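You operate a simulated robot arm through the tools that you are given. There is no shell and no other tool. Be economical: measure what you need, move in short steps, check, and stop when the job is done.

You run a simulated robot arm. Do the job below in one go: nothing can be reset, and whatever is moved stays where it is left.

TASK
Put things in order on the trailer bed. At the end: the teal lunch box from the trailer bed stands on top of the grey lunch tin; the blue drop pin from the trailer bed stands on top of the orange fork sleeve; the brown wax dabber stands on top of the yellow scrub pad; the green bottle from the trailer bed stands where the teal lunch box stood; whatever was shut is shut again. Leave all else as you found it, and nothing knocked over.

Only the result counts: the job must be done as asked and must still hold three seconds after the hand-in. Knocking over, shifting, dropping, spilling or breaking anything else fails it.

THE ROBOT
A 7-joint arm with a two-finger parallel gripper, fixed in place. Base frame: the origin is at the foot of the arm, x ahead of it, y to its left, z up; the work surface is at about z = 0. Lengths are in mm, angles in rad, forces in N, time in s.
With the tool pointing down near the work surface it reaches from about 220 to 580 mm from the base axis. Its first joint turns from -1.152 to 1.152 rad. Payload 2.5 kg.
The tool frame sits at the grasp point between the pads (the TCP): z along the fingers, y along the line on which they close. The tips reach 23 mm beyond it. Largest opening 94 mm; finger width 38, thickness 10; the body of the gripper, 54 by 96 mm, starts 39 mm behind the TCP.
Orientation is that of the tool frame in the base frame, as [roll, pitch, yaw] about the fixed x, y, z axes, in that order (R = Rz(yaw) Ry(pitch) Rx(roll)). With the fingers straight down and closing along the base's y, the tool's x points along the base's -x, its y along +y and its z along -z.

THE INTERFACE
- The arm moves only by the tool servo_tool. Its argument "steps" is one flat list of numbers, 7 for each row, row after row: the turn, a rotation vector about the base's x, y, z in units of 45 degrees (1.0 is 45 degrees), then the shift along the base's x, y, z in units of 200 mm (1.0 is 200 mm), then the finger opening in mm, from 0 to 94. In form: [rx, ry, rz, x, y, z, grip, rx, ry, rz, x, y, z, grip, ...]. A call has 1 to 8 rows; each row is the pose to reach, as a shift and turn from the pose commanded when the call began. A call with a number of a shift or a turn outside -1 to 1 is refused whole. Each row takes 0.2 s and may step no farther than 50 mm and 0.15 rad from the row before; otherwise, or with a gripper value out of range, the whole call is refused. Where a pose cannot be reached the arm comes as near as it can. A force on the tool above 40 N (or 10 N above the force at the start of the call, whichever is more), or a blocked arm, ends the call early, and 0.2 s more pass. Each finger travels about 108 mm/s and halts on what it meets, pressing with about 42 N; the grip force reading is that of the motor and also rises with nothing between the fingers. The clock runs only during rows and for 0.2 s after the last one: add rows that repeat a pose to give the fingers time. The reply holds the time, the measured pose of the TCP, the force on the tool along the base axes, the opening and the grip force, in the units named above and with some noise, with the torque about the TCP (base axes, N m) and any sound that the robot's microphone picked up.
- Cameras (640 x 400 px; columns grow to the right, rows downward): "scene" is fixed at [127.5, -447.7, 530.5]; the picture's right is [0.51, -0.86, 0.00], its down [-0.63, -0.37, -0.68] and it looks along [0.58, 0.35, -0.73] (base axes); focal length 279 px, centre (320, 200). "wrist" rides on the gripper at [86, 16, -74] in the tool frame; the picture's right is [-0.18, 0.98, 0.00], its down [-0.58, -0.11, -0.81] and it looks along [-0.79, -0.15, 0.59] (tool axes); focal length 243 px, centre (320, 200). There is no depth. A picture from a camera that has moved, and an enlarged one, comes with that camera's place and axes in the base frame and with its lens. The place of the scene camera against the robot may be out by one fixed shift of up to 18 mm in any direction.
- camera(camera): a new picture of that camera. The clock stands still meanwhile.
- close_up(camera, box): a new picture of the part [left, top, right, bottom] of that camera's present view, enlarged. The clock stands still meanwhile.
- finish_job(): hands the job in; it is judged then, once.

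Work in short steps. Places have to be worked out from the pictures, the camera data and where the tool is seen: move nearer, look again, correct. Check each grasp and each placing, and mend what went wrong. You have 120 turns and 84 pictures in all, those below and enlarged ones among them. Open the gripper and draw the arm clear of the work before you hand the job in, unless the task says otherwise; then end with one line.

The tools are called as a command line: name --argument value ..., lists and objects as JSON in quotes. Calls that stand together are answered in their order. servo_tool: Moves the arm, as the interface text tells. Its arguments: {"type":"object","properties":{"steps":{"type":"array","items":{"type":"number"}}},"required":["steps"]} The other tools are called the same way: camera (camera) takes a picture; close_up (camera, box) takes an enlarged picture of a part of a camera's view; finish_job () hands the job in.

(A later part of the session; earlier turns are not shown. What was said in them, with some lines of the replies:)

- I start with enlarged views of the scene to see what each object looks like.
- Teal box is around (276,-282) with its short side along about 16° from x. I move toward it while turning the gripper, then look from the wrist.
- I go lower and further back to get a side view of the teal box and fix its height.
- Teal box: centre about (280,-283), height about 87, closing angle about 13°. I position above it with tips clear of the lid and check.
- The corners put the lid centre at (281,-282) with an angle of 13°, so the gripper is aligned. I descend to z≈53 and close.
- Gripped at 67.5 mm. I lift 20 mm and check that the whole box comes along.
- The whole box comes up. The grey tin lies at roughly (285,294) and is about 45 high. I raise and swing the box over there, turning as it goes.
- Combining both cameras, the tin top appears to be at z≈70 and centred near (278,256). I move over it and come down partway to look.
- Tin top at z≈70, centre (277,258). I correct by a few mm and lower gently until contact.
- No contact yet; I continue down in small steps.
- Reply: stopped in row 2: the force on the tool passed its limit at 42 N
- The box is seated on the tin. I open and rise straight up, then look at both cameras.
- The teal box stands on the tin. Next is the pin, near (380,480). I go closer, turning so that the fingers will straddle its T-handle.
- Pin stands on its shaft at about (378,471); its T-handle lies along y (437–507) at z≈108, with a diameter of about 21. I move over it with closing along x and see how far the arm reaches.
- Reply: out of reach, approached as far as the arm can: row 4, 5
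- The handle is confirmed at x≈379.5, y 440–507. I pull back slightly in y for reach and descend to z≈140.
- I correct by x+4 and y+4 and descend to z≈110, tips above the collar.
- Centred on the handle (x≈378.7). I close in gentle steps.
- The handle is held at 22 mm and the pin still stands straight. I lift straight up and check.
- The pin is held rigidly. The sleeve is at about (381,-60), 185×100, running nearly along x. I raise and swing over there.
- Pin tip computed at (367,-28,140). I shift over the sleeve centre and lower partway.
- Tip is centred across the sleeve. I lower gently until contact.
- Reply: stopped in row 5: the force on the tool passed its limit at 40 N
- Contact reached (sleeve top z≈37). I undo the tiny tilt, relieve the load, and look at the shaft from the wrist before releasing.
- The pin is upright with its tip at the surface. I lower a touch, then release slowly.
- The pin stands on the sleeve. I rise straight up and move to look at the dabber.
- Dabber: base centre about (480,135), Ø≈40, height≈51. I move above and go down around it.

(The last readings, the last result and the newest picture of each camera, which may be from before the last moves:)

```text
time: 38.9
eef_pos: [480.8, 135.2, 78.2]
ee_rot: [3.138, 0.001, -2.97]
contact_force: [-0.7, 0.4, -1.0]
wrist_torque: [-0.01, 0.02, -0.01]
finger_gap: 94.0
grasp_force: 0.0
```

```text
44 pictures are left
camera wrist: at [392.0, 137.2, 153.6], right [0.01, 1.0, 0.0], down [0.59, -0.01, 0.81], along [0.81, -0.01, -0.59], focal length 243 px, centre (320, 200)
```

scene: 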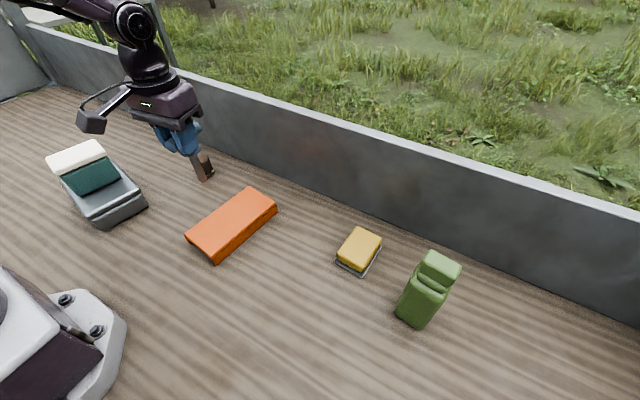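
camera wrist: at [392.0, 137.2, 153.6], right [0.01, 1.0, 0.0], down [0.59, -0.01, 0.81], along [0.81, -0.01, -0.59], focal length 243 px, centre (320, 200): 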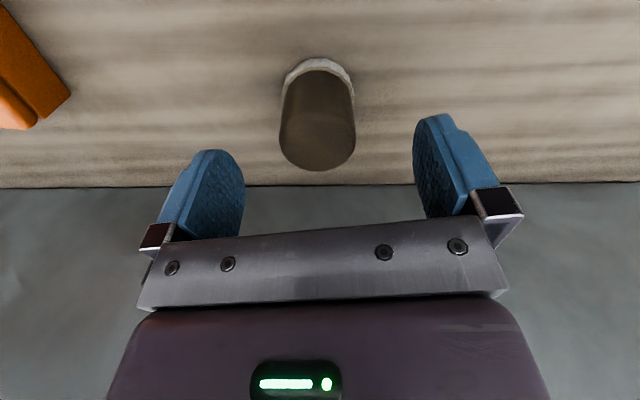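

Aligned. I descend to z≈33 and close.

servo_tool --steps '[0, 0, 0, 0, 0, -0.12, 94, 0, 0, 0, 0, 0, -0.225, 94, 0, 0, 0, 0, 0, -0.225, 75, 0, 0, 0, 0, 0, -0.225, 55, 0, 0, 0, 0, 0, -0.225, 42, 0, 0, 0, 0, 0, -0.225, 36, 0, 0, 0, 0, 0, -0.225, 26, 0, 0, 0, 0, 0, -0.225, 26]'

servo_tool --steps '[0, 0, 0, 0, 0, 0.06, 26, 0, 0, 0, 0, 0, 0.15, 26, 0, 0, 0, -0.04, 0, 0.35, 26, 0, 0, 0, -0.1, 0, 0.55, 26]'

camera --camera "wrist"

```text
time: 40.7
eef_pos: [481.2, 135.4, 34.3]
ee_rot: [3.14, 0.0, -2.971]
contact_force: [-1.2, -0.1, -0.2]
wrist_torque: [-0.03, 0.02, 0.02]
finger_gap: 44.4
grasp_force: 42.2
```

```text
time: 41.7
eef_pos: [458.7, 136.3, 145.0]
ee_rot: [3.139, 0.0, -2.972]
contact_force: [-0.1, -0.3, -0.6]
wrist_torque: [-0.02, -0.02, -0.03]
finger_gap: 44.4
grasp_force: 42.4
```

```text
43 pictures are left
camera wrist: at [370.9, 137.4, 219.6], right [0.01, 1.0, 0.0], down [0.59, -0.01, 0.81], along [0.81, -0.01, -0.59], focal length 243 px, centre (320, 200)
```

wrist: 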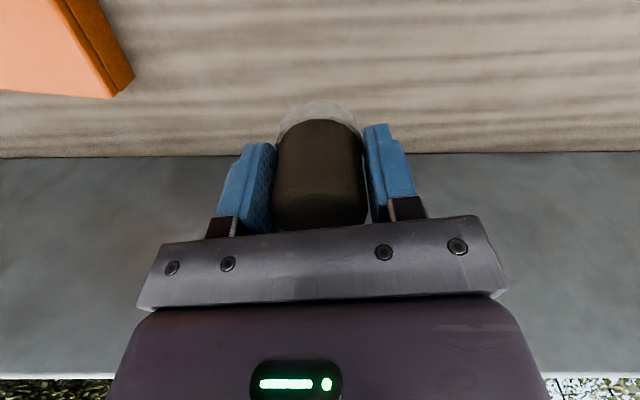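

The dabber is held by its base ring (44 mm). I raise it and swing over toward the yellow pad.

servo_tool --steps '[0, 0, 0, -0.02, 0, 0.2, 26, 0, 0, 0, -0.04, -0.1, 0.4, 26, 0, 0, -0.1, -0.06, -0.25, 0.58, 26, 0, 0, -0.2, -0.08, -0.45, 0.58, 26, 0, 0, -0.3, -0.08, -0.65, 0.58, 26, 0, 0, -0.4, -0.08, -0.85, 0.58, 26, 0, 0, -0.5, -0.08, -1, 0.58, 26]'

servo_tool --steps '[0, 0, -0.1, 0, -0.2, 0, 26, 0, 0, -0.2, 0, -0.4, 0, 26, 0, 0, -0.3, -0.02, -0.6, 0, 26, 0, 0, -0.4, -0.05, -0.8, 0, 26, 0, 0, -0.5, -0.08, -0.95, 0, 26]'

camera --camera "wrist"

close_up --camera "scene" --box '[310, 210, 400, 290]'

```text
time: 43.3
eef_pos: [443.4, -64.9, 261.4]
ee_rot: [3.14, 0.0, 2.919]
contact_force: [-0.2, 0.4, -0.4]
wrist_torque: [0.0, 0.01, -0.02]
finger_gap: 44.4
grasp_force: 41.7
```

```text
time: 44.5
eef_pos: [428.3, -254.1, 260.4]
ee_rot: [3.141, 0.002, 2.525]
contact_force: [-1.0, 1.1, -0.3]
wrist_torque: [-0.05, -0.01, -0.01]
finger_gap: 44.4
grasp_force: 42.0
```

```text
42 pictures are left
camera wrist: at [366.2, -190.6, 334.4], right [0.72, 0.7, 0.0], down [0.41, -0.43, 0.81], along [0.56, -0.58, -0.59], focal length 243 px, centre (320, 200)
```

wrist: 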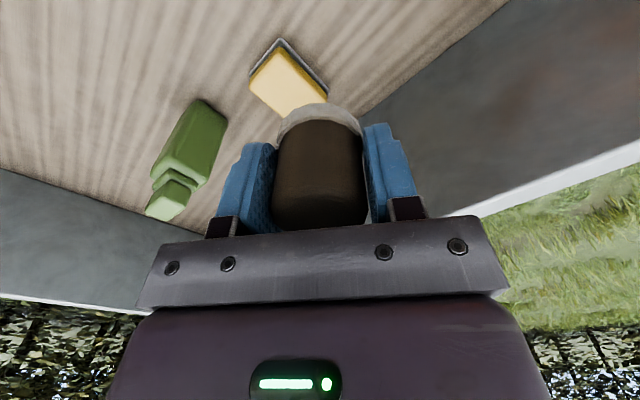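

```text
5.00 times, centred on (355, 250) of scene
camera zoom: at [127.6, -447.6, 530.5], right [0.51, -0.86, 0.0], down [-0.63, -0.37, -0.68], along [0.58, 0.35, -0.73], focal length 1394 px, centre (145, -50)
```

zoom: 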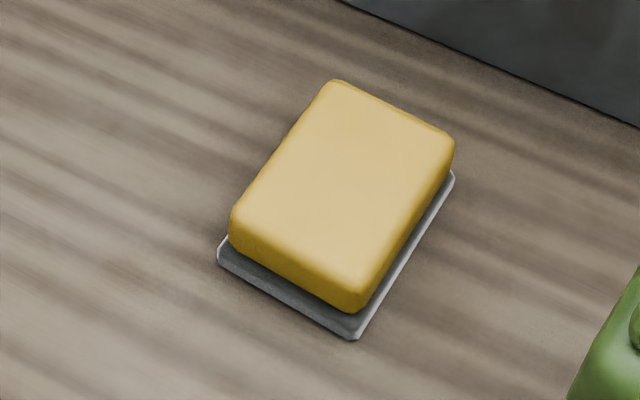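

Both cameras put the pad's centre near (460,-338), about 86×60, top z≈30. I move over it and come down partway.

servo_tool --steps '[0, 0, 0, 0.05, -0.14, 0, 26, 0, 0, 0, 0.11, -0.28, 0, 26, 0, 0, 0, 0.16, -0.42, 0, 26, 0, 0, 0, 0.16, -0.42, -0.2, 26, 0, 0, 0, 0.16, -0.42, -0.4, 26, 0, 0, 0, 0.16, -0.42, -0.6, 26, 0, 0, 0, 0.16, -0.42, -0.76, 26, 0, 0, 0, 0.16, -0.42, -0.76, 26]'

camera --camera "wrist"

close_up --camera "scene" --box '[290, 180, 410, 290]'

```text
time: 46.3
eef_pos: [461.4, -339.7, 109.6]
ee_rot: [3.141, 0.002, 2.527]
contact_force: [-0.4, 0.3, -0.9]
wrist_torque: [-0.03, 0.0, 0.01]
finger_gap: 44.1
grasp_force: 41.8
```

```text
40 pictures are left
camera wrist: at [399.1, -275.5, 183.0], right [0.72, 0.7, 0.0], down [0.41, -0.42, 0.81], along [0.56, -0.58, -0.59], focal length 243 px, centre (320, 200)
```

wrist: 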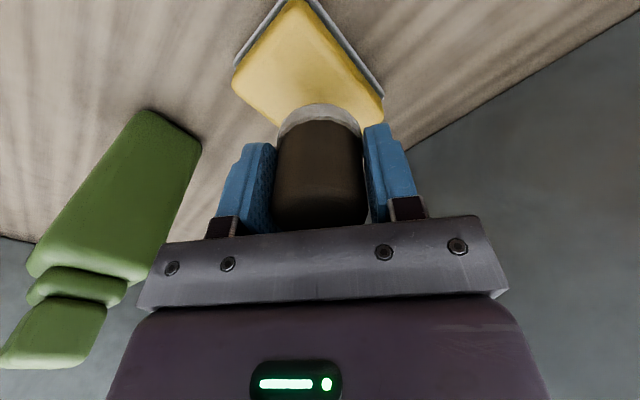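

```text
3.64 times, centred on (350, 235) of scene
camera zoom: at [127.5, -447.7, 530.5], right [0.51, -0.86, 0.0], down [-0.63, -0.37, -0.68], along [0.58, 0.35, -0.73], focal length 1014 px, centre (211, 73)
```

zoom: 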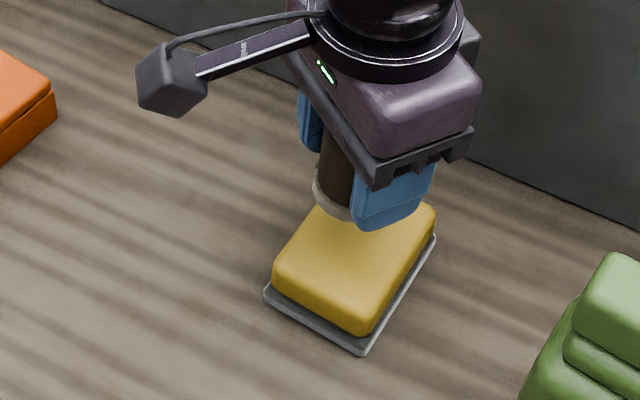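

The wrist view puts the pad centre at about (457,-344). I shift a few mm and lower gently toward contact.

servo_tool --steps '[0, 0, 0, -0.012, -0.02, 0, 26, 0, 0, 0, -0.012, -0.02, -0.1, 26, 0, 0, 0, -0.012, -0.02, -0.17, 26, 0, 0, 0, -0.012, -0.02, -0.19, 26, 0, 0, 0, -0.012, -0.02, -0.205, 26, 0, 0, 0, -0.012, -0.02, -0.22, 26, 0, 0, 0, -0.012, -0.02, -0.235, 26]'

close_up --camera "scene" --box '[310, 210, 400, 290]'

```text
time: 47.6
eef_pos: [459.9, -343.5, 74.5]
ee_rot: [3.139, 0.008, 2.527]
contact_force: [-1.3, 1.9, 5.5]
wrist_torque: [0.08, 0.09, -0.04]
finger_gap: 44.2
grasp_force: 41.9
stopped in row 6: the force on the tool passed its limit at 42 N (the readings are from after the stop); the commanded pose is now the measured one
```

```text
5.00 times, centred on (355, 250) of scene
camera zoom: at [127.5, -447.7, 530.5], right [0.51, -0.86, 0.0], down [-0.63, -0.37, -0.68], along [0.58, 0.35, -0.73], focal length 1394 px, centre (145, -50)
```

zoom: 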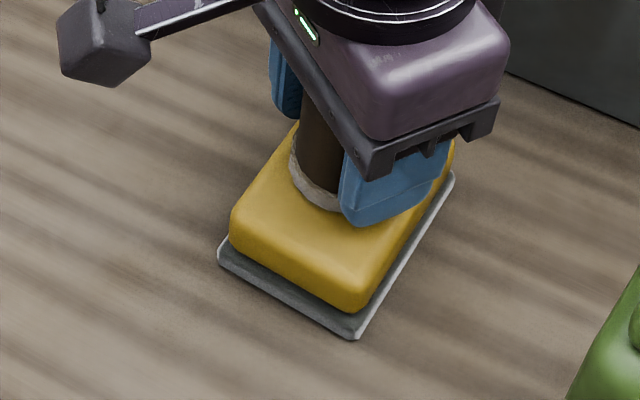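

Pad top is therefore z≈40, which puts its centre at about (453.5,-340). I lift slightly, shift 6 mm, and set down again.

servo_tool --steps '[0, -0.008, 0, 0, 0, 0.03, 26, 0, -0.008, 0, -0.03, 0.017, 0.03, 26, 0, -0.008, 0, -0.03, 0.017, 0.03, 26, 0, -0.008, 0, -0.03, 0.017, 0.012, 26, 0, -0.008, 0, -0.03, 0.017, 0.002, 26]'

```text
time: 48.8
eef_pos: [453.3, -339.2, 74.2]
ee_rot: [3.136, 0.015, 2.527]
contact_force: [-0.6, 0.6, 3.5]
wrist_torque: [0.07, 0.11, -0.03]
finger_gap: 44.2
grasp_force: 42.0
```

The tool tilt is off by about 0.015 rad, so I undo it while relieving the load, then settle.

servo_tool --steps '[0.005, 0.02, 0, 0, 0, 0.012, 26, 0.005, 0.02, 0, 0, 0, 0.012, 26, 0.005, 0.02, 0, 0, 0, 0.006, 26, 0.005, 0.02, 0, 0, 0, 0.003, 26]'

```text
time: 49.8
eef_pos: [453.8, -341.5, 73.9]
ee_rot: [-3.14, -0.002, 2.527]
contact_force: [-0.5, 0.8, 0.8]
wrist_torque: [0.0, -0.03, 0.0]
finger_gap: 44.3
grasp_force: 42.0
```

Level and lightly loaded. I release slowly and look.

servo_tool --steps '[0, 0, 0, 0, 0, 0, 44, 0, 0, 0, 0, 0, 0, 50, 0, 0, 0, 0, 0, 0, 65, 0, 0, 0, 0, 0, 0, 85, 0, 0, 0, 0, 0, 0.05, 94, 0, 0, 0, 0, 0, 0.2, 94, 0, 0, 0, 0, 0, 0.4, 94, 0, 0, 0, -0.1, 0.08, 0.6, 94]'

camera --camera "wrist"

camera --camera "scene"

```text
time: 51.6
eef_pos: [433.1, -324.4, 193.3]
ee_rot: [-3.137, -0.003, 2.528]
contact_force: [0.3, 0.0, -0.8]
wrist_torque: [0.04, 0.04, 0.0]
finger_gap: 93.9
grasp_force: 0.0
```

```text
37 pictures are left
camera wrist: at [371.3, -261.9, 267.8], right [0.72, 0.7, 0.0], down [0.41, -0.42, 0.8], along [0.56, -0.58, -0.59], focal length 243 px, centre (320, 200)
```

wrist: 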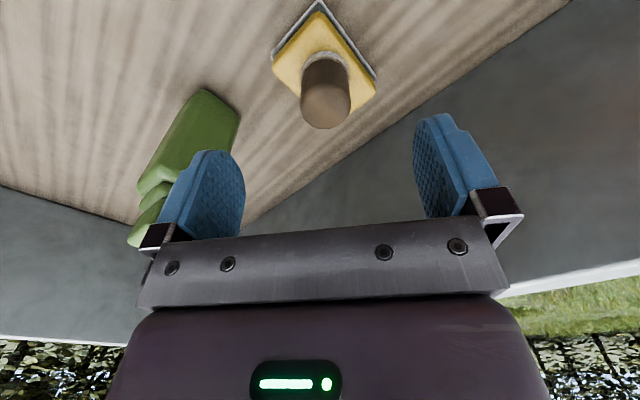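

```text
36 pictures are left
```

scene: 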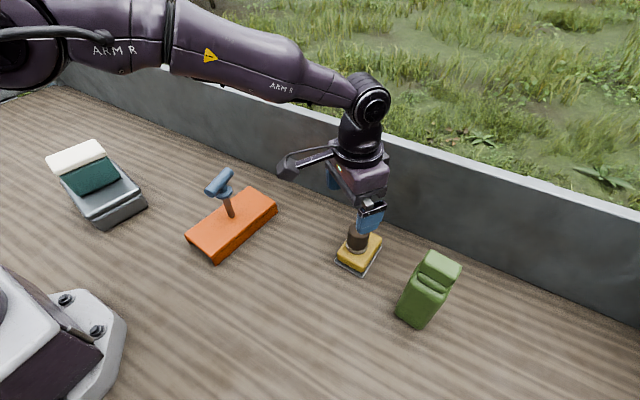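

Dabber stands on the pad. Now the green bottle near (404,-487), about 168 tall and beyond vertical reach, so I need a tilted grasp. First I turn to look at it along -y.

servo_tool --steps '[0, 0, -0.15, -0.03, 0, 0.02, 94, 0, 0, -0.3, -0.06, 0, 0.02, 94, 0, 0, -0.45, -0.09, 0, 0.02, 94, 0, 0, -0.6, -0.12, 0, 0.02, 94, 0, 0, -0.75, -0.15, 0, 0.02, 94, 0, 0, -0.9, -0.15, 0, 0.02, 94]'

servo_tool --steps '[0, 0, -0.14, 0, 0, -0.1, 94, 0, 0, -0.27, 0, 0, -0.2, 94, 0, 0, -0.27, 0, 0, -0.25, 94]'

camera --camera "wrist"

close_up --camera "scene" --box '[380, 230, 480, 340]'

```text
time: 53.0
eef_pos: [403.3, -325.1, 197.6]
ee_rot: [3.141, -0.002, 1.817]
contact_force: [-0.5, 0.0, -0.4]
wrist_torque: [-0.04, -0.03, -0.01]
finger_gap: 93.9
grasp_force: 0.0
```

```text
time: 53.8
eef_pos: [404.8, -324.1, 148.6]
ee_rot: [-3.14, -0.002, 1.609]
contact_force: [0.5, -0.3, 0.0]
wrist_torque: [0.01, -0.01, 0.0]
finger_gap: 93.9
grasp_force: 0.1
```

```text
35 pictures are left
camera wrist: at [417.0, -237.4, 222.5], right [0.99, -0.15, 0.0], down [-0.09, -0.59, 0.81], along [-0.12, -0.8, -0.59], focal length 243 px, centre (320, 200)
```

wrist: 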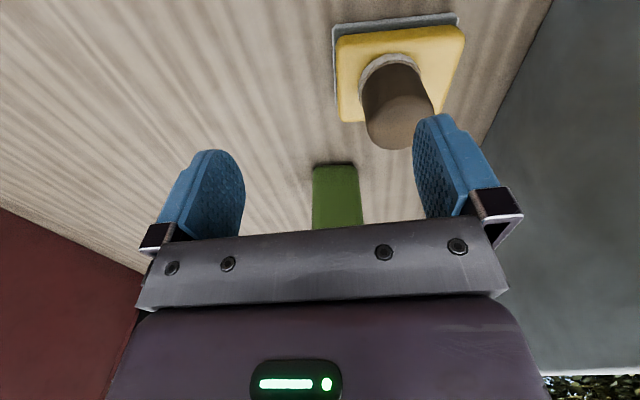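

```text
3.64 times, centred on (430, 285) of scene
camera zoom: at [127.5, -447.7, 530.5], right [0.51, -0.86, 0.0], down [-0.63, -0.37, -0.68], along [0.58, 0.35, -0.73], focal length 1014 px, centre (-80, -109)
```

zoom: 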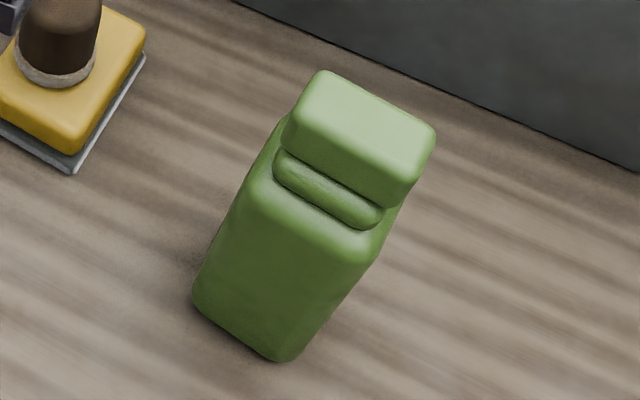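

Bottle: rotated about -7°, body about 56×52, with a narrower cap block (~30×48) near z 140–168 around (405,-484). I'll grip the cap with a 25° tilt toward -y. Align yaw first, then tilt, and look.

servo_tool --steps '[0, 0, -0.1, 0, 0, 0.15, 94, 0, 0, -0.205, 0, 0, 0.28, 94, 0, 0, -0.205, 0, -0.1, 0.3, 94]'

servo_tool --steps '[-0.138, 0.017, 0, 0, -0.05, 0, 94, -0.276, 0.034, 0, 0, -0.1, 0, 94, -0.414, 0.051, 0, 0, -0.15, 0, 94, -0.551, 0.068, 0, 0, -0.2, 0, 94, -0.551, 0.068, 0, 0, -0.2, 0, 94]'

camera --camera "wrist"

camera --camera "scene"

```text
time: 54.6
eef_pos: [403.7, -343.9, 209.2]
ee_rot: [-3.14, -0.001, 1.446]
contact_force: [0.0, -0.8, -0.8]
wrist_torque: [-0.03, 0.03, 0.01]
finger_gap: 93.9
grasp_force: 0.1
```

```text
time: 55.8
eef_pos: [403.7, -384.2, 208.7]
ee_rot: [3.141, 0.435, 1.447]
contact_force: [-0.6, -0.4, 0.6]
wrist_torque: [0.04, 0.02, 0.01]
finger_gap: 93.9
grasp_force: 0.0
```

```text
33 pictures are left
camera wrist: at [432.9, -277.6, 238.9], right [0.95, -0.29, 0.08], down [-0.13, -0.17, 0.98], along [-0.27, -0.94, -0.2], focal length 243 px, centre (320, 200)
```

wrist: 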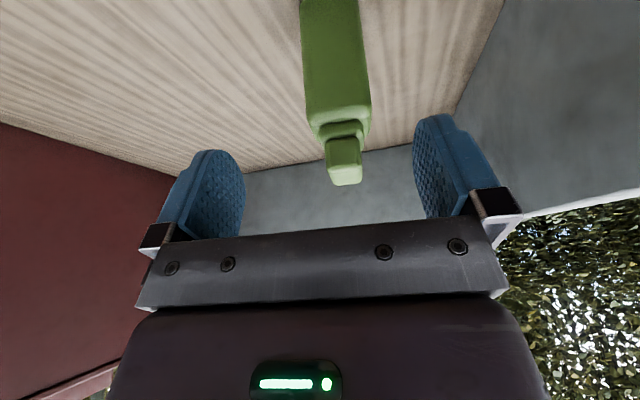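

```text
32 pictures are left
```

scene: 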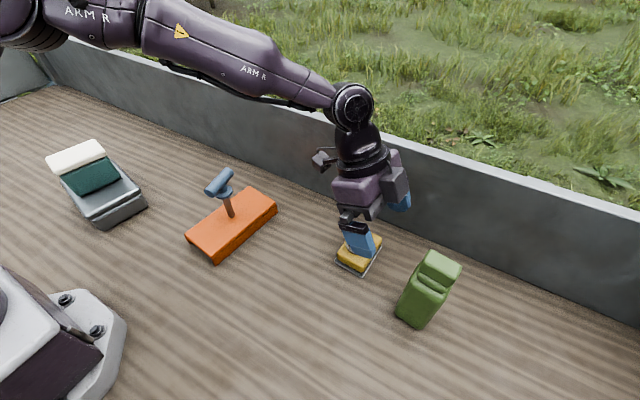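

close_up --camera "wrist" --box '[260, 60, 420, 200]'

```text
2.86 times, centred on (340, 130) of wrist
camera zoom: at [432.9, -277.6, 238.9], right [0.95, -0.29, 0.08], down [-0.13, -0.17, 0.98], along [-0.27, -0.94, -0.2], focal length 693 px, centre (263, 400)
```

zoom: 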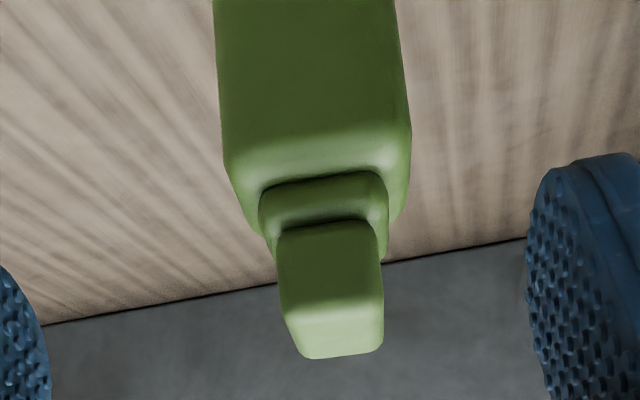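

Cap: z≈151–177, width≈29, centre about (401,-485). I move to a pre-approach point 45 mm back along the tilted tool axis.

servo_tool --steps '[0, 0, 0, 0, -0.13, 0.03, 94, 0, 0, 0, 0, -0.27, 0.03, 94, 0, 0, 0, 0, -0.41, 0.03, 94, 0, 0, 0, 0, -0.41, 0.03, 94]'

camera --camera "wrist"

close_up --camera "scene" --box '[320, 200, 500, 340]'

```text
time: 56.8
eef_pos: [403.8, -466.9, 213.3]
ee_rot: [-3.141, 0.433, 1.448]
contact_force: [0.9, -0.4, -0.4]
wrist_torque: [0.0, 0.0, 0.03]
finger_gap: 94.0
grasp_force: 0.0
```

```text
30 pictures are left
camera wrist: at [432.9, -359.0, 245.2], right [0.95, -0.29, 0.08], down [-0.13, -0.17, 0.98], along [-0.27, -0.94, -0.2], focal length 243 px, centre (320, 200)
```

wrist: 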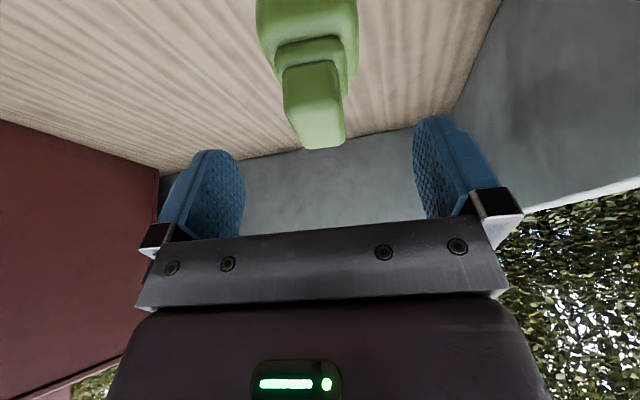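

```text
2.86 times, centred on (410, 270) of scene
camera zoom: at [127.5, -447.7, 530.5], right [0.51, -0.86, 0.0], down [-0.63, -0.37, -0.68], along [0.58, 0.35, -0.73], focal length 797 px, centre (63, 0)
```

zoom: 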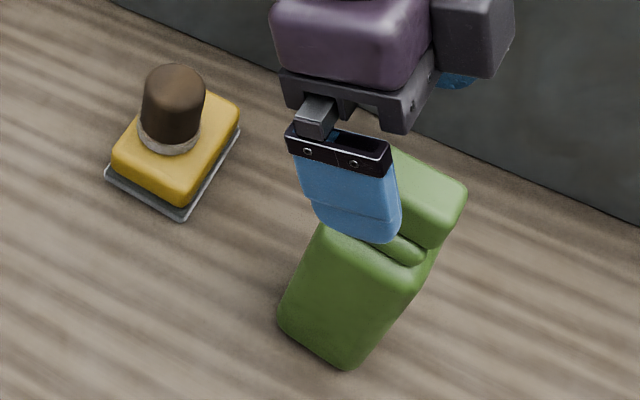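

Triangulated: cap centre (400.5,-483.5), z 151–179. I slide in along the tool axis to TCP ≈ (400.5,-484,172).

servo_tool --steps '[0, 0, 0, -0.005, -0.028, -0.07, 94, 0, 0, 0, -0.011, -0.057, -0.14, 94, 0, 0, 0, -0.016, -0.085, -0.206, 94, 0, 0, 0, -0.016, -0.085, -0.206, 94]'

camera --camera "wrist"

close_up --camera "scene" --box '[340, 220, 500, 340]'

```text
time: 57.8
eef_pos: [401.2, -482.6, 172.6]
ee_rot: [-3.14, 0.435, 1.448]
contact_force: [0.4, 0.6, -0.4]
wrist_torque: [-0.04, 0.03, -0.01]
finger_gap: 93.8
grasp_force: 0.1
```

```text
28 pictures are left
camera wrist: at [430.0, -376.3, 203.8], right [0.95, -0.29, 0.08], down [-0.13, -0.17, 0.98], along [-0.27, -0.94, -0.2], focal length 243 px, centre (320, 200)
```

wrist: 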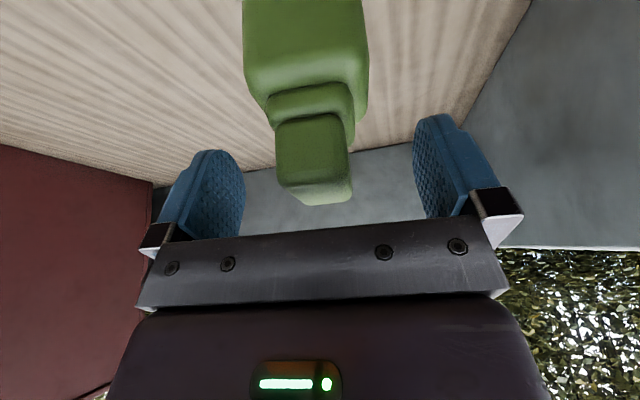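

```text
3.33 times, centred on (420, 280) of scene
camera zoom: at [127.5, -447.7, 530.5], right [0.51, -0.86, 0.0], down [-0.63, -0.37, -0.68], along [0.58, 0.35, -0.73], focal length 929 px, centre (-13, -67)
```

zoom: 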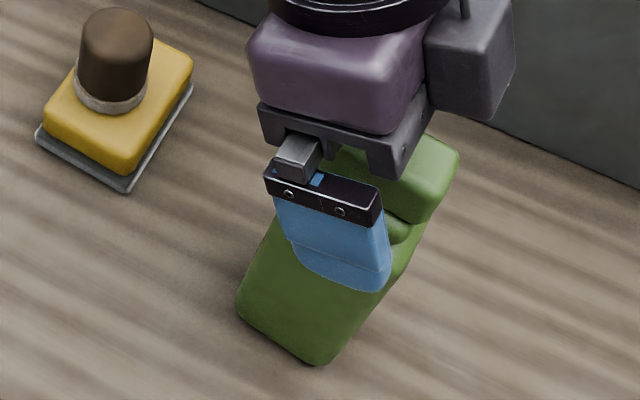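

Cap sits centred at the TCP. I close gently.

servo_tool --steps '[0, 0, 0, 0, 0, 0, 70, 0, 0, 0, 0, 0, 0, 52, 0, 0, 0, 0, 0, 0, 42, 0, 0, 0, 0, 0, 0, 35, 0, 0, 0, 0, 0, 0, 30, 0, 0, 0, 0, 0, 0, 25, 0, 0, 0, 0, 0, 0, 16, 0, 0, 0, 0, 0, 0, 16]'

camera --camera "wrist"

```text
time: 59.6
eef_pos: [399.9, -483.1, 173.8]
ee_rot: [3.14, 0.434, 1.447]
contact_force: [-1.4, 0.7, 0.5]
wrist_torque: [0.04, 0.05, 0.03]
finger_gap: 40.0
grasp_force: 41.7
```

```text
26 pictures are left
camera wrist: at [430.0, -376.2, 204.1], right [0.95, -0.29, 0.08], down [-0.13, -0.17, 0.98], along [-0.27, -0.94, -0.2], focal length 243 px, centre (320, 200)
```

wrist: 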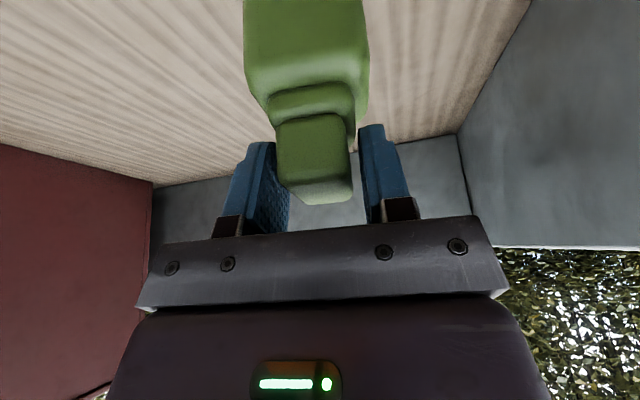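

The 40 mm gap means the tip corners are pinching the neck ring. I reopen, go 16 mm lower so the pads bear fully on the ring, and close again.

servo_tool --steps '[0, 0, 0, 0, 0, 0, 48, 0, 0, 0, 0, 0, 0, 62, 0, 0, 0, 0, 0, -0.04, 62, 0, 0, 0, 0, -0.005, -0.08, 62, 0, 0, 0, 0, -0.005, -0.08, 48, 0, 0, 0, 0, -0.005, -0.08, 40, 0, 0, 0, 0, -0.005, -0.08, 25, 0, 0, 0, 0, -0.005, -0.08, 25]'

camera --camera "wrist"

```text
time: 61.4
eef_pos: [399.6, -484.9, 157.8]
ee_rot: [3.141, 0.434, 1.447]
contact_force: [-4.1, 3.1, 8.7]
wrist_torque: [0.51, 0.27, 0.11]
finger_gap: 57.3
grasp_force: 41.9
```

```text
25 pictures are left
camera wrist: at [430.3, -377.6, 188.5], right [0.95, -0.29, 0.08], down [-0.13, -0.17, 0.98], along [-0.27, -0.94, -0.2], focal length 243 px, centre (320, 200)
```

wrist: 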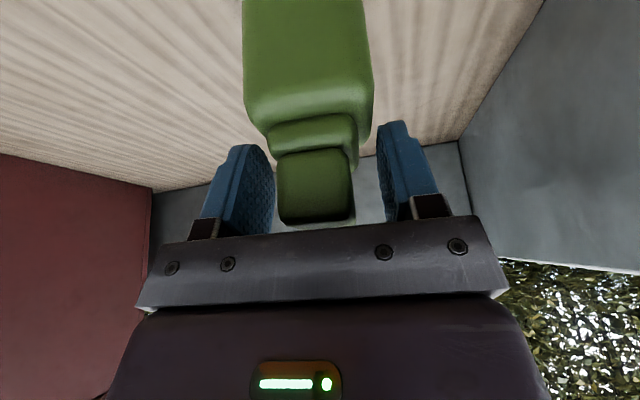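

The tips now press on the body's shoulder, so that was too low. I reopen, rise to z≈181 and grip only the cap.

servo_tool --steps '[0, 0, 0, 0, 0, 0, 60, 0, 0, 0, 0, 0, 0, 75, 0, 0, 0, 0, 0, 0.05, 75, 0, 0, 0, 0.004, 0.0, 0.115, 75, 0, 0, 0, 0.004, 0.0, 0.115, 75]'

camera --camera "wrist"

```text
time: 62.6
eef_pos: [400.3, -483.5, 180.1]
ee_rot: [3.141, 0.435, 1.449]
contact_force: [0.1, 0.0, 0.5]
wrist_torque: [0.0, -0.01, -0.03]
finger_gap: 75.0
grasp_force: 0.1
```

```text
24 pictures are left
camera wrist: at [430.9, -377.4, 211.0], right [0.95, -0.29, 0.08], down [-0.13, -0.17, 0.98], along [-0.27, -0.94, -0.2], focal length 243 px, centre (320, 200)
```

wrist: 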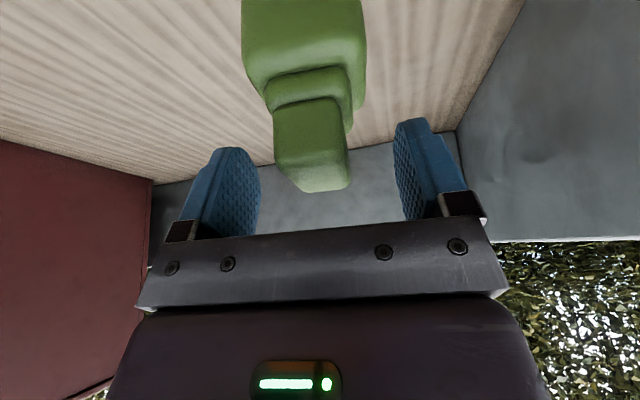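

Bottle is still upright. I close on the cap.

servo_tool --steps '[0, 0, 0, 0, 0, 0, 55, 0, 0, 0, 0, 0, 0, 44, 0, 0, 0, 0, 0, 0, 36, 0, 0, 0, 0, 0, 0, 30, 0, 0, 0, 0, 0, 0, 24, 0, 0, 0, 0, 0, 0, 16, 0, 0, 0, 0, 0, 0, 16]'

camera --camera "wrist"

```text
time: 64.2
eef_pos: [400.6, -484.4, 180.6]
ee_rot: [-3.139, 0.434, 1.447]
contact_force: [-2.7, 0.8, 0.7]
wrist_torque: [0.08, 0.17, 0.03]
finger_gap: 29.8
grasp_force: 42.2
```

```text
23 pictures are left
camera wrist: at [430.8, -377.4, 210.8], right [0.95, -0.29, 0.08], down [-0.13, -0.17, 0.98], along [-0.27, -0.94, -0.2], focal length 243 px, centre (320, 200)
```

wrist: 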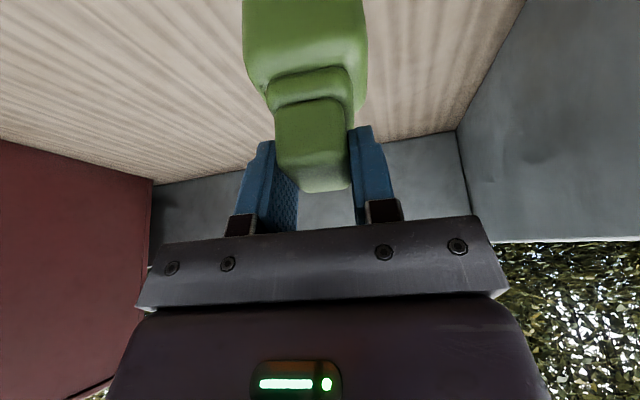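

Gap 29.8 mm: the cap is held. I lift slowly.

servo_tool --steps '[0, 0, 0, 0, 0, 0.02, 16, 0, 0, 0, 0, 0, 0.05, 16, 0, 0, 0, 0, 0.01, 0.12, 16, 0, 0, 0, 0, 0.03, 0.2, 16, 0, 0, 0, 0, 0.03, 0.2, 16]'

camera --camera "wrist"

close_up --camera "scene" --box '[320, 190, 500, 340]'

```text
time: 65.4
eef_pos: [400.7, -478.6, 219.5]
ee_rot: [-3.139, 0.432, 1.445]
contact_force: [-0.4, -0.6, -4.0]
wrist_torque: [-0.02, 0.0, -0.02]
finger_gap: 29.9
grasp_force: 42.7
```

```text
22 pictures are left
camera wrist: at [430.4, -371.0, 250.7], right [0.95, -0.29, 0.08], down [-0.13, -0.17, 0.98], along [-0.27, -0.94, -0.2], focal length 243 px, centre (320, 200)
```

wrist: 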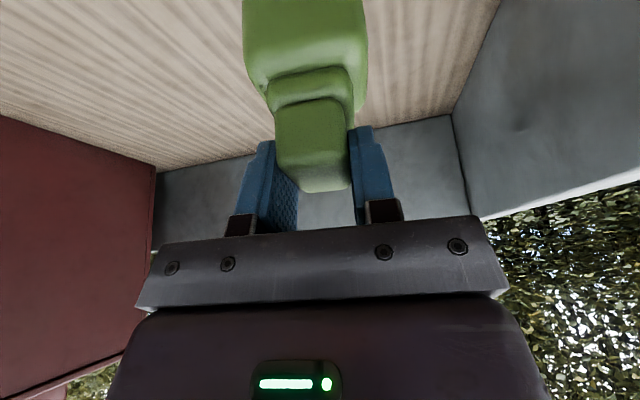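

```text
2.67 times, centred on (410, 265) of scene
camera zoom: at [127.6, -447.7, 530.4], right [0.51, -0.86, 0.0], down [-0.63, -0.37, -0.68], along [0.58, 0.35, -0.73], focal length 744 px, centre (80, 27)
```

zoom: 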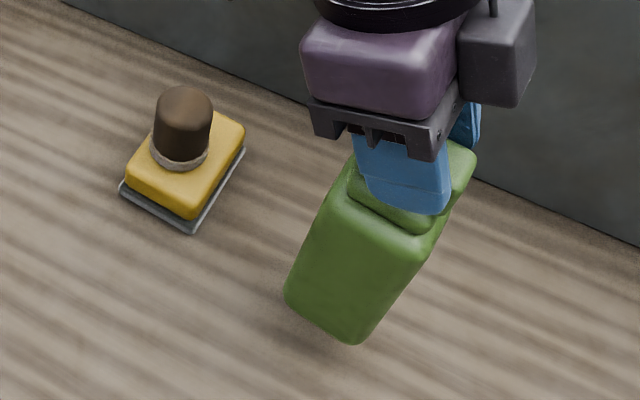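

Held firmly. I carry it to the teal box's original place (280.5,-284), passing well clear of the pad.

servo_tool --steps '[0, 0, 0, -0.06, 0.097, 0, 16, 0, 0, 0, -0.15, 0.243, 0, 16, 0, 0, 0, -0.26, 0.42, 0, 16, 0, 0, 0, -0.37, 0.6, 0, 16, 0, 0, 0, -0.47, 0.765, 0, 16, 0, 0, 0, -0.555, 0.9, 0, 16, 0, 0, 0, -0.6, 0.973, 0, 16, 0, 0, 0, -0.6, 0.973, 0, 16]'

camera --camera "wrist"

camera --camera "scene"

```text
time: 67.2
eef_pos: [280.8, -283.3, 220.3]
ee_rot: [3.141, 0.434, 1.448]
contact_force: [-0.1, -0.1, -4.3]
wrist_torque: [0.0, -0.02, 0.0]
finger_gap: 29.9
grasp_force: 41.9
```

```text
20 pictures are left
camera wrist: at [310.4, -176.4, 250.2], right [0.95, -0.29, 0.08], down [-0.13, -0.17, 0.98], along [-0.27, -0.94, -0.2], focal length 243 px, centre (320, 200)
```

wrist: 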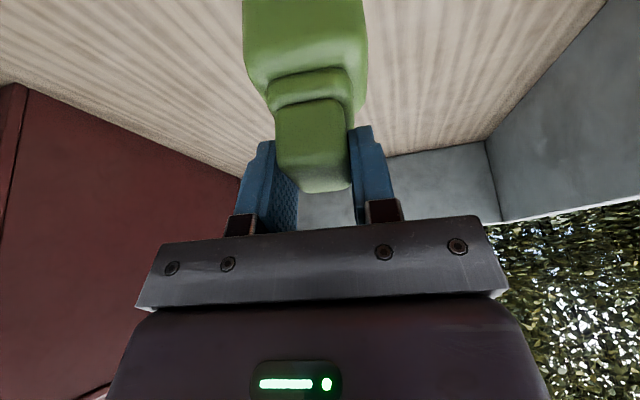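

```text
19 pictures are left
```

scene: 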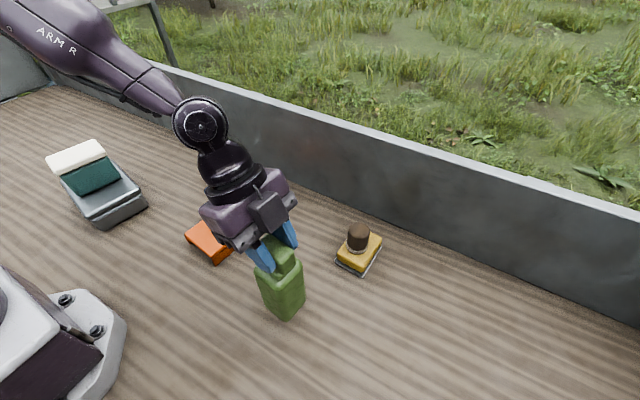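

In position. I lower to just above the deck, then in small steps to contact.

servo_tool --steps '[0, 0, 0, 0, 0, -0.08, 16, 0, 0, 0, 0, 0, -0.15, 16, 0, 0, 0, 0, 0, -0.18, 16, 0, 0, 0, 0, 0, -0.188, 16, 0, 0, 0, 0, 0, -0.194, 16, 0, 0, 0, 0, 0, -0.198, 16, 0, 0, 0, 0, 0, -0.2, 16]'

close_up --camera "scene" --box '[200, 190, 360, 340]'

```text
time: 68.8
eef_pos: [281.9, -282.9, 180.2]
ee_rot: [3.14, 0.433, 1.448]
contact_force: [-0.6, 0.4, -4.4]
wrist_torque: [0.04, 0.03, 0.04]
finger_gap: 29.5
grasp_force: 41.7
```

```text
2.67 times, centred on (280, 265) of scene
camera zoom: at [127.6, -447.7, 530.5], right [0.51, -0.86, 0.0], down [-0.63, -0.37, -0.68], along [0.58, 0.35, -0.73], focal length 744 px, centre (427, 27)
```

zoom: 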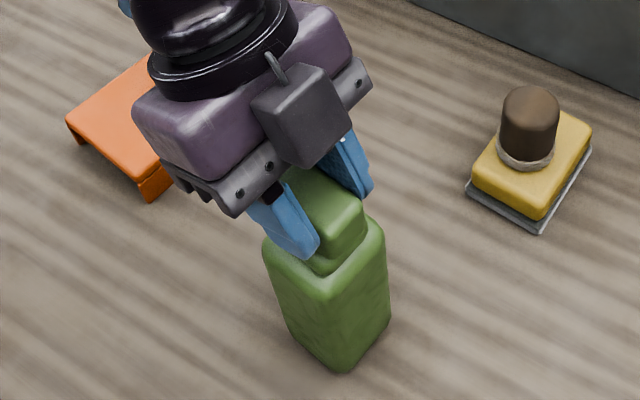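

Still hanging (−4.4 N); continue in 1 mm steps.

servo_tool --steps '[0, 0, 0, 0, 0, -0.004, 16, 0, 0, 0, 0, 0, -0.008, 16, 0, 0, 0, 0, 0, -0.012, 16]'

```text
time: 69.7
eef_pos: [280.6, -283.9, 180.0]
ee_rot: [3.14, 0.437, 1.448]
contact_force: [-2.2, 2.6, 5.2]
wrist_torque: [0.11, 0.0, 0.0]
finger_gap: 29.7
grasp_force: 41.7
stopped in row 3: the force on the tool passed its limit at 42 N (the readings are from after the stop); the commanded pose is now the measured one
```

On the deck. I release slowly and retreat back along the tool axis.

servo_tool --steps '[0, 0, 0, 0, 0, 0.001, 28, 0, 0, 0, 0, 0, 0.001, 33, 0, 0, 0, 0, 0, 0.001, 42, 0, 0, 0, 0, 0, 0.001, 60, 0, 0, 0, 0, 0, 0.001, 75, 0, 0, 0, 0.005, 0.042, 0.091, 75, 0, 0, 0, 0.013, 0.105, 0.226, 75, 0, 0, 0, 0.024, 0.19, 0.41, 75]'

camera --camera "wrist"

close_up --camera "scene" --box '[200, 190, 360, 340]'

```text
time: 71.5
eef_pos: [285.1, -247.0, 261.3]
ee_rot: [-3.141, 0.436, 1.447]
contact_force: [-0.4, -0.1, 0.1]
wrist_torque: [0.01, 0.02, 0.01]
finger_gap: 74.7
grasp_force: 0.0
```

```text
17 pictures are left
camera wrist: at [315.0, -140.1, 291.4], right [0.95, -0.29, 0.08], down [-0.13, -0.17, 0.98], along [-0.27, -0.94, -0.2], focal length 243 px, centre (320, 200)
```

wrist: 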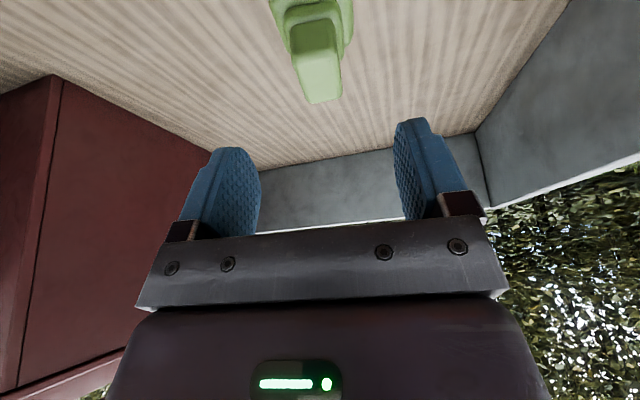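

```text
2.67 times, centred on (280, 265) of scene
camera zoom: at [127.5, -447.7, 530.5], right [0.51, -0.86, 0.0], down [-0.63, -0.37, -0.68], along [0.58, 0.35, -0.73], focal length 744 px, centre (427, 27)
```

zoom: 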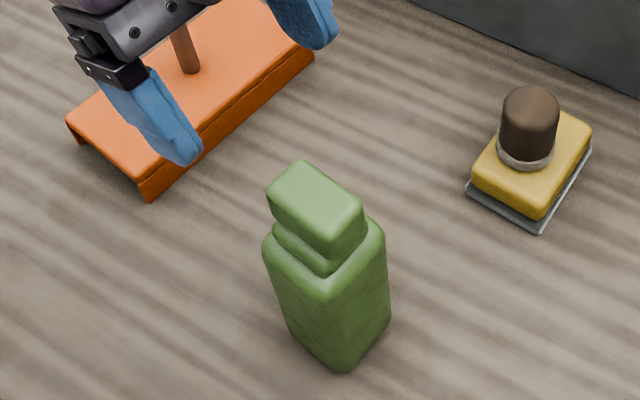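

Bottle stands at (280,-276) by the same scene measure that gives (278.5,-276.5) for the teal box's original base. I draw the arm up and back and check everything.

servo_tool --steps '[0, 0, 0, 0, 0.05, 0.15, 75, 0, 0, 0, 0, 0.1, 0.3, 90, 0, 0, 0, 0, 0.2, 0.42, 94, 0, 0, 0, 0, 0.35, 0.45, 94, 0, 0, 0, 0, 0.35, 0.45, 94]'

camera --camera "scene"

close_up --camera "scene" --box '[30, 120, 290, 270]'

```text
time: 72.7
eef_pos: [284.8, -176.2, 350.1]
ee_rot: [3.138, 0.436, 1.446]
contact_force: [0.6, -0.1, 0.5]
wrist_torque: [-0.02, 0.01, 0.02]
finger_gap: 94.1
grasp_force: 0.0
```

```text
15 pictures are left
```

scene: 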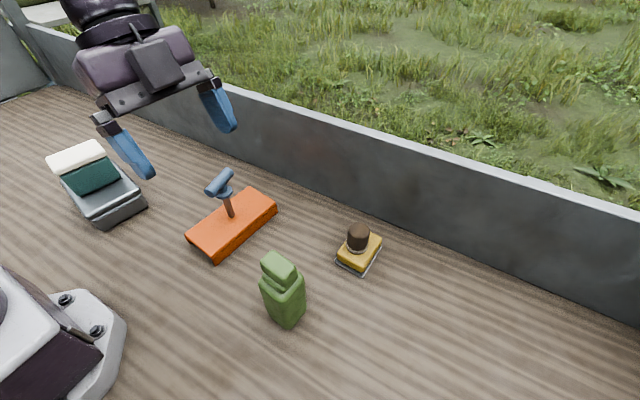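

```text
2.46 times, centred on (160, 195) of scene
camera zoom: at [127.5, -447.7, 530.5], right [0.51, -0.86, 0.0], down [-0.63, -0.37, -0.68], along [0.58, 0.35, -0.73], focal length 686 px, centre (714, 212)
```

zoom: 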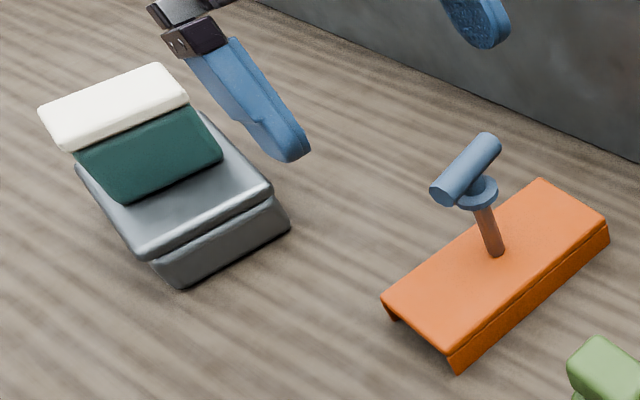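

All four placements stand as asked, nothing else has moved, and the gripper is open and clear. I hand the job in.

finish_job

```text
The job is handed in.
```

The job is handed in: the teal lunch box stands on the grey tin, the blue pin on the orange sleeve, the brown dabber on the yellow pad, and the green bottle where the teal box stood. In the last pictures everything was upright, nothing else had moved, and I never opened any lid.
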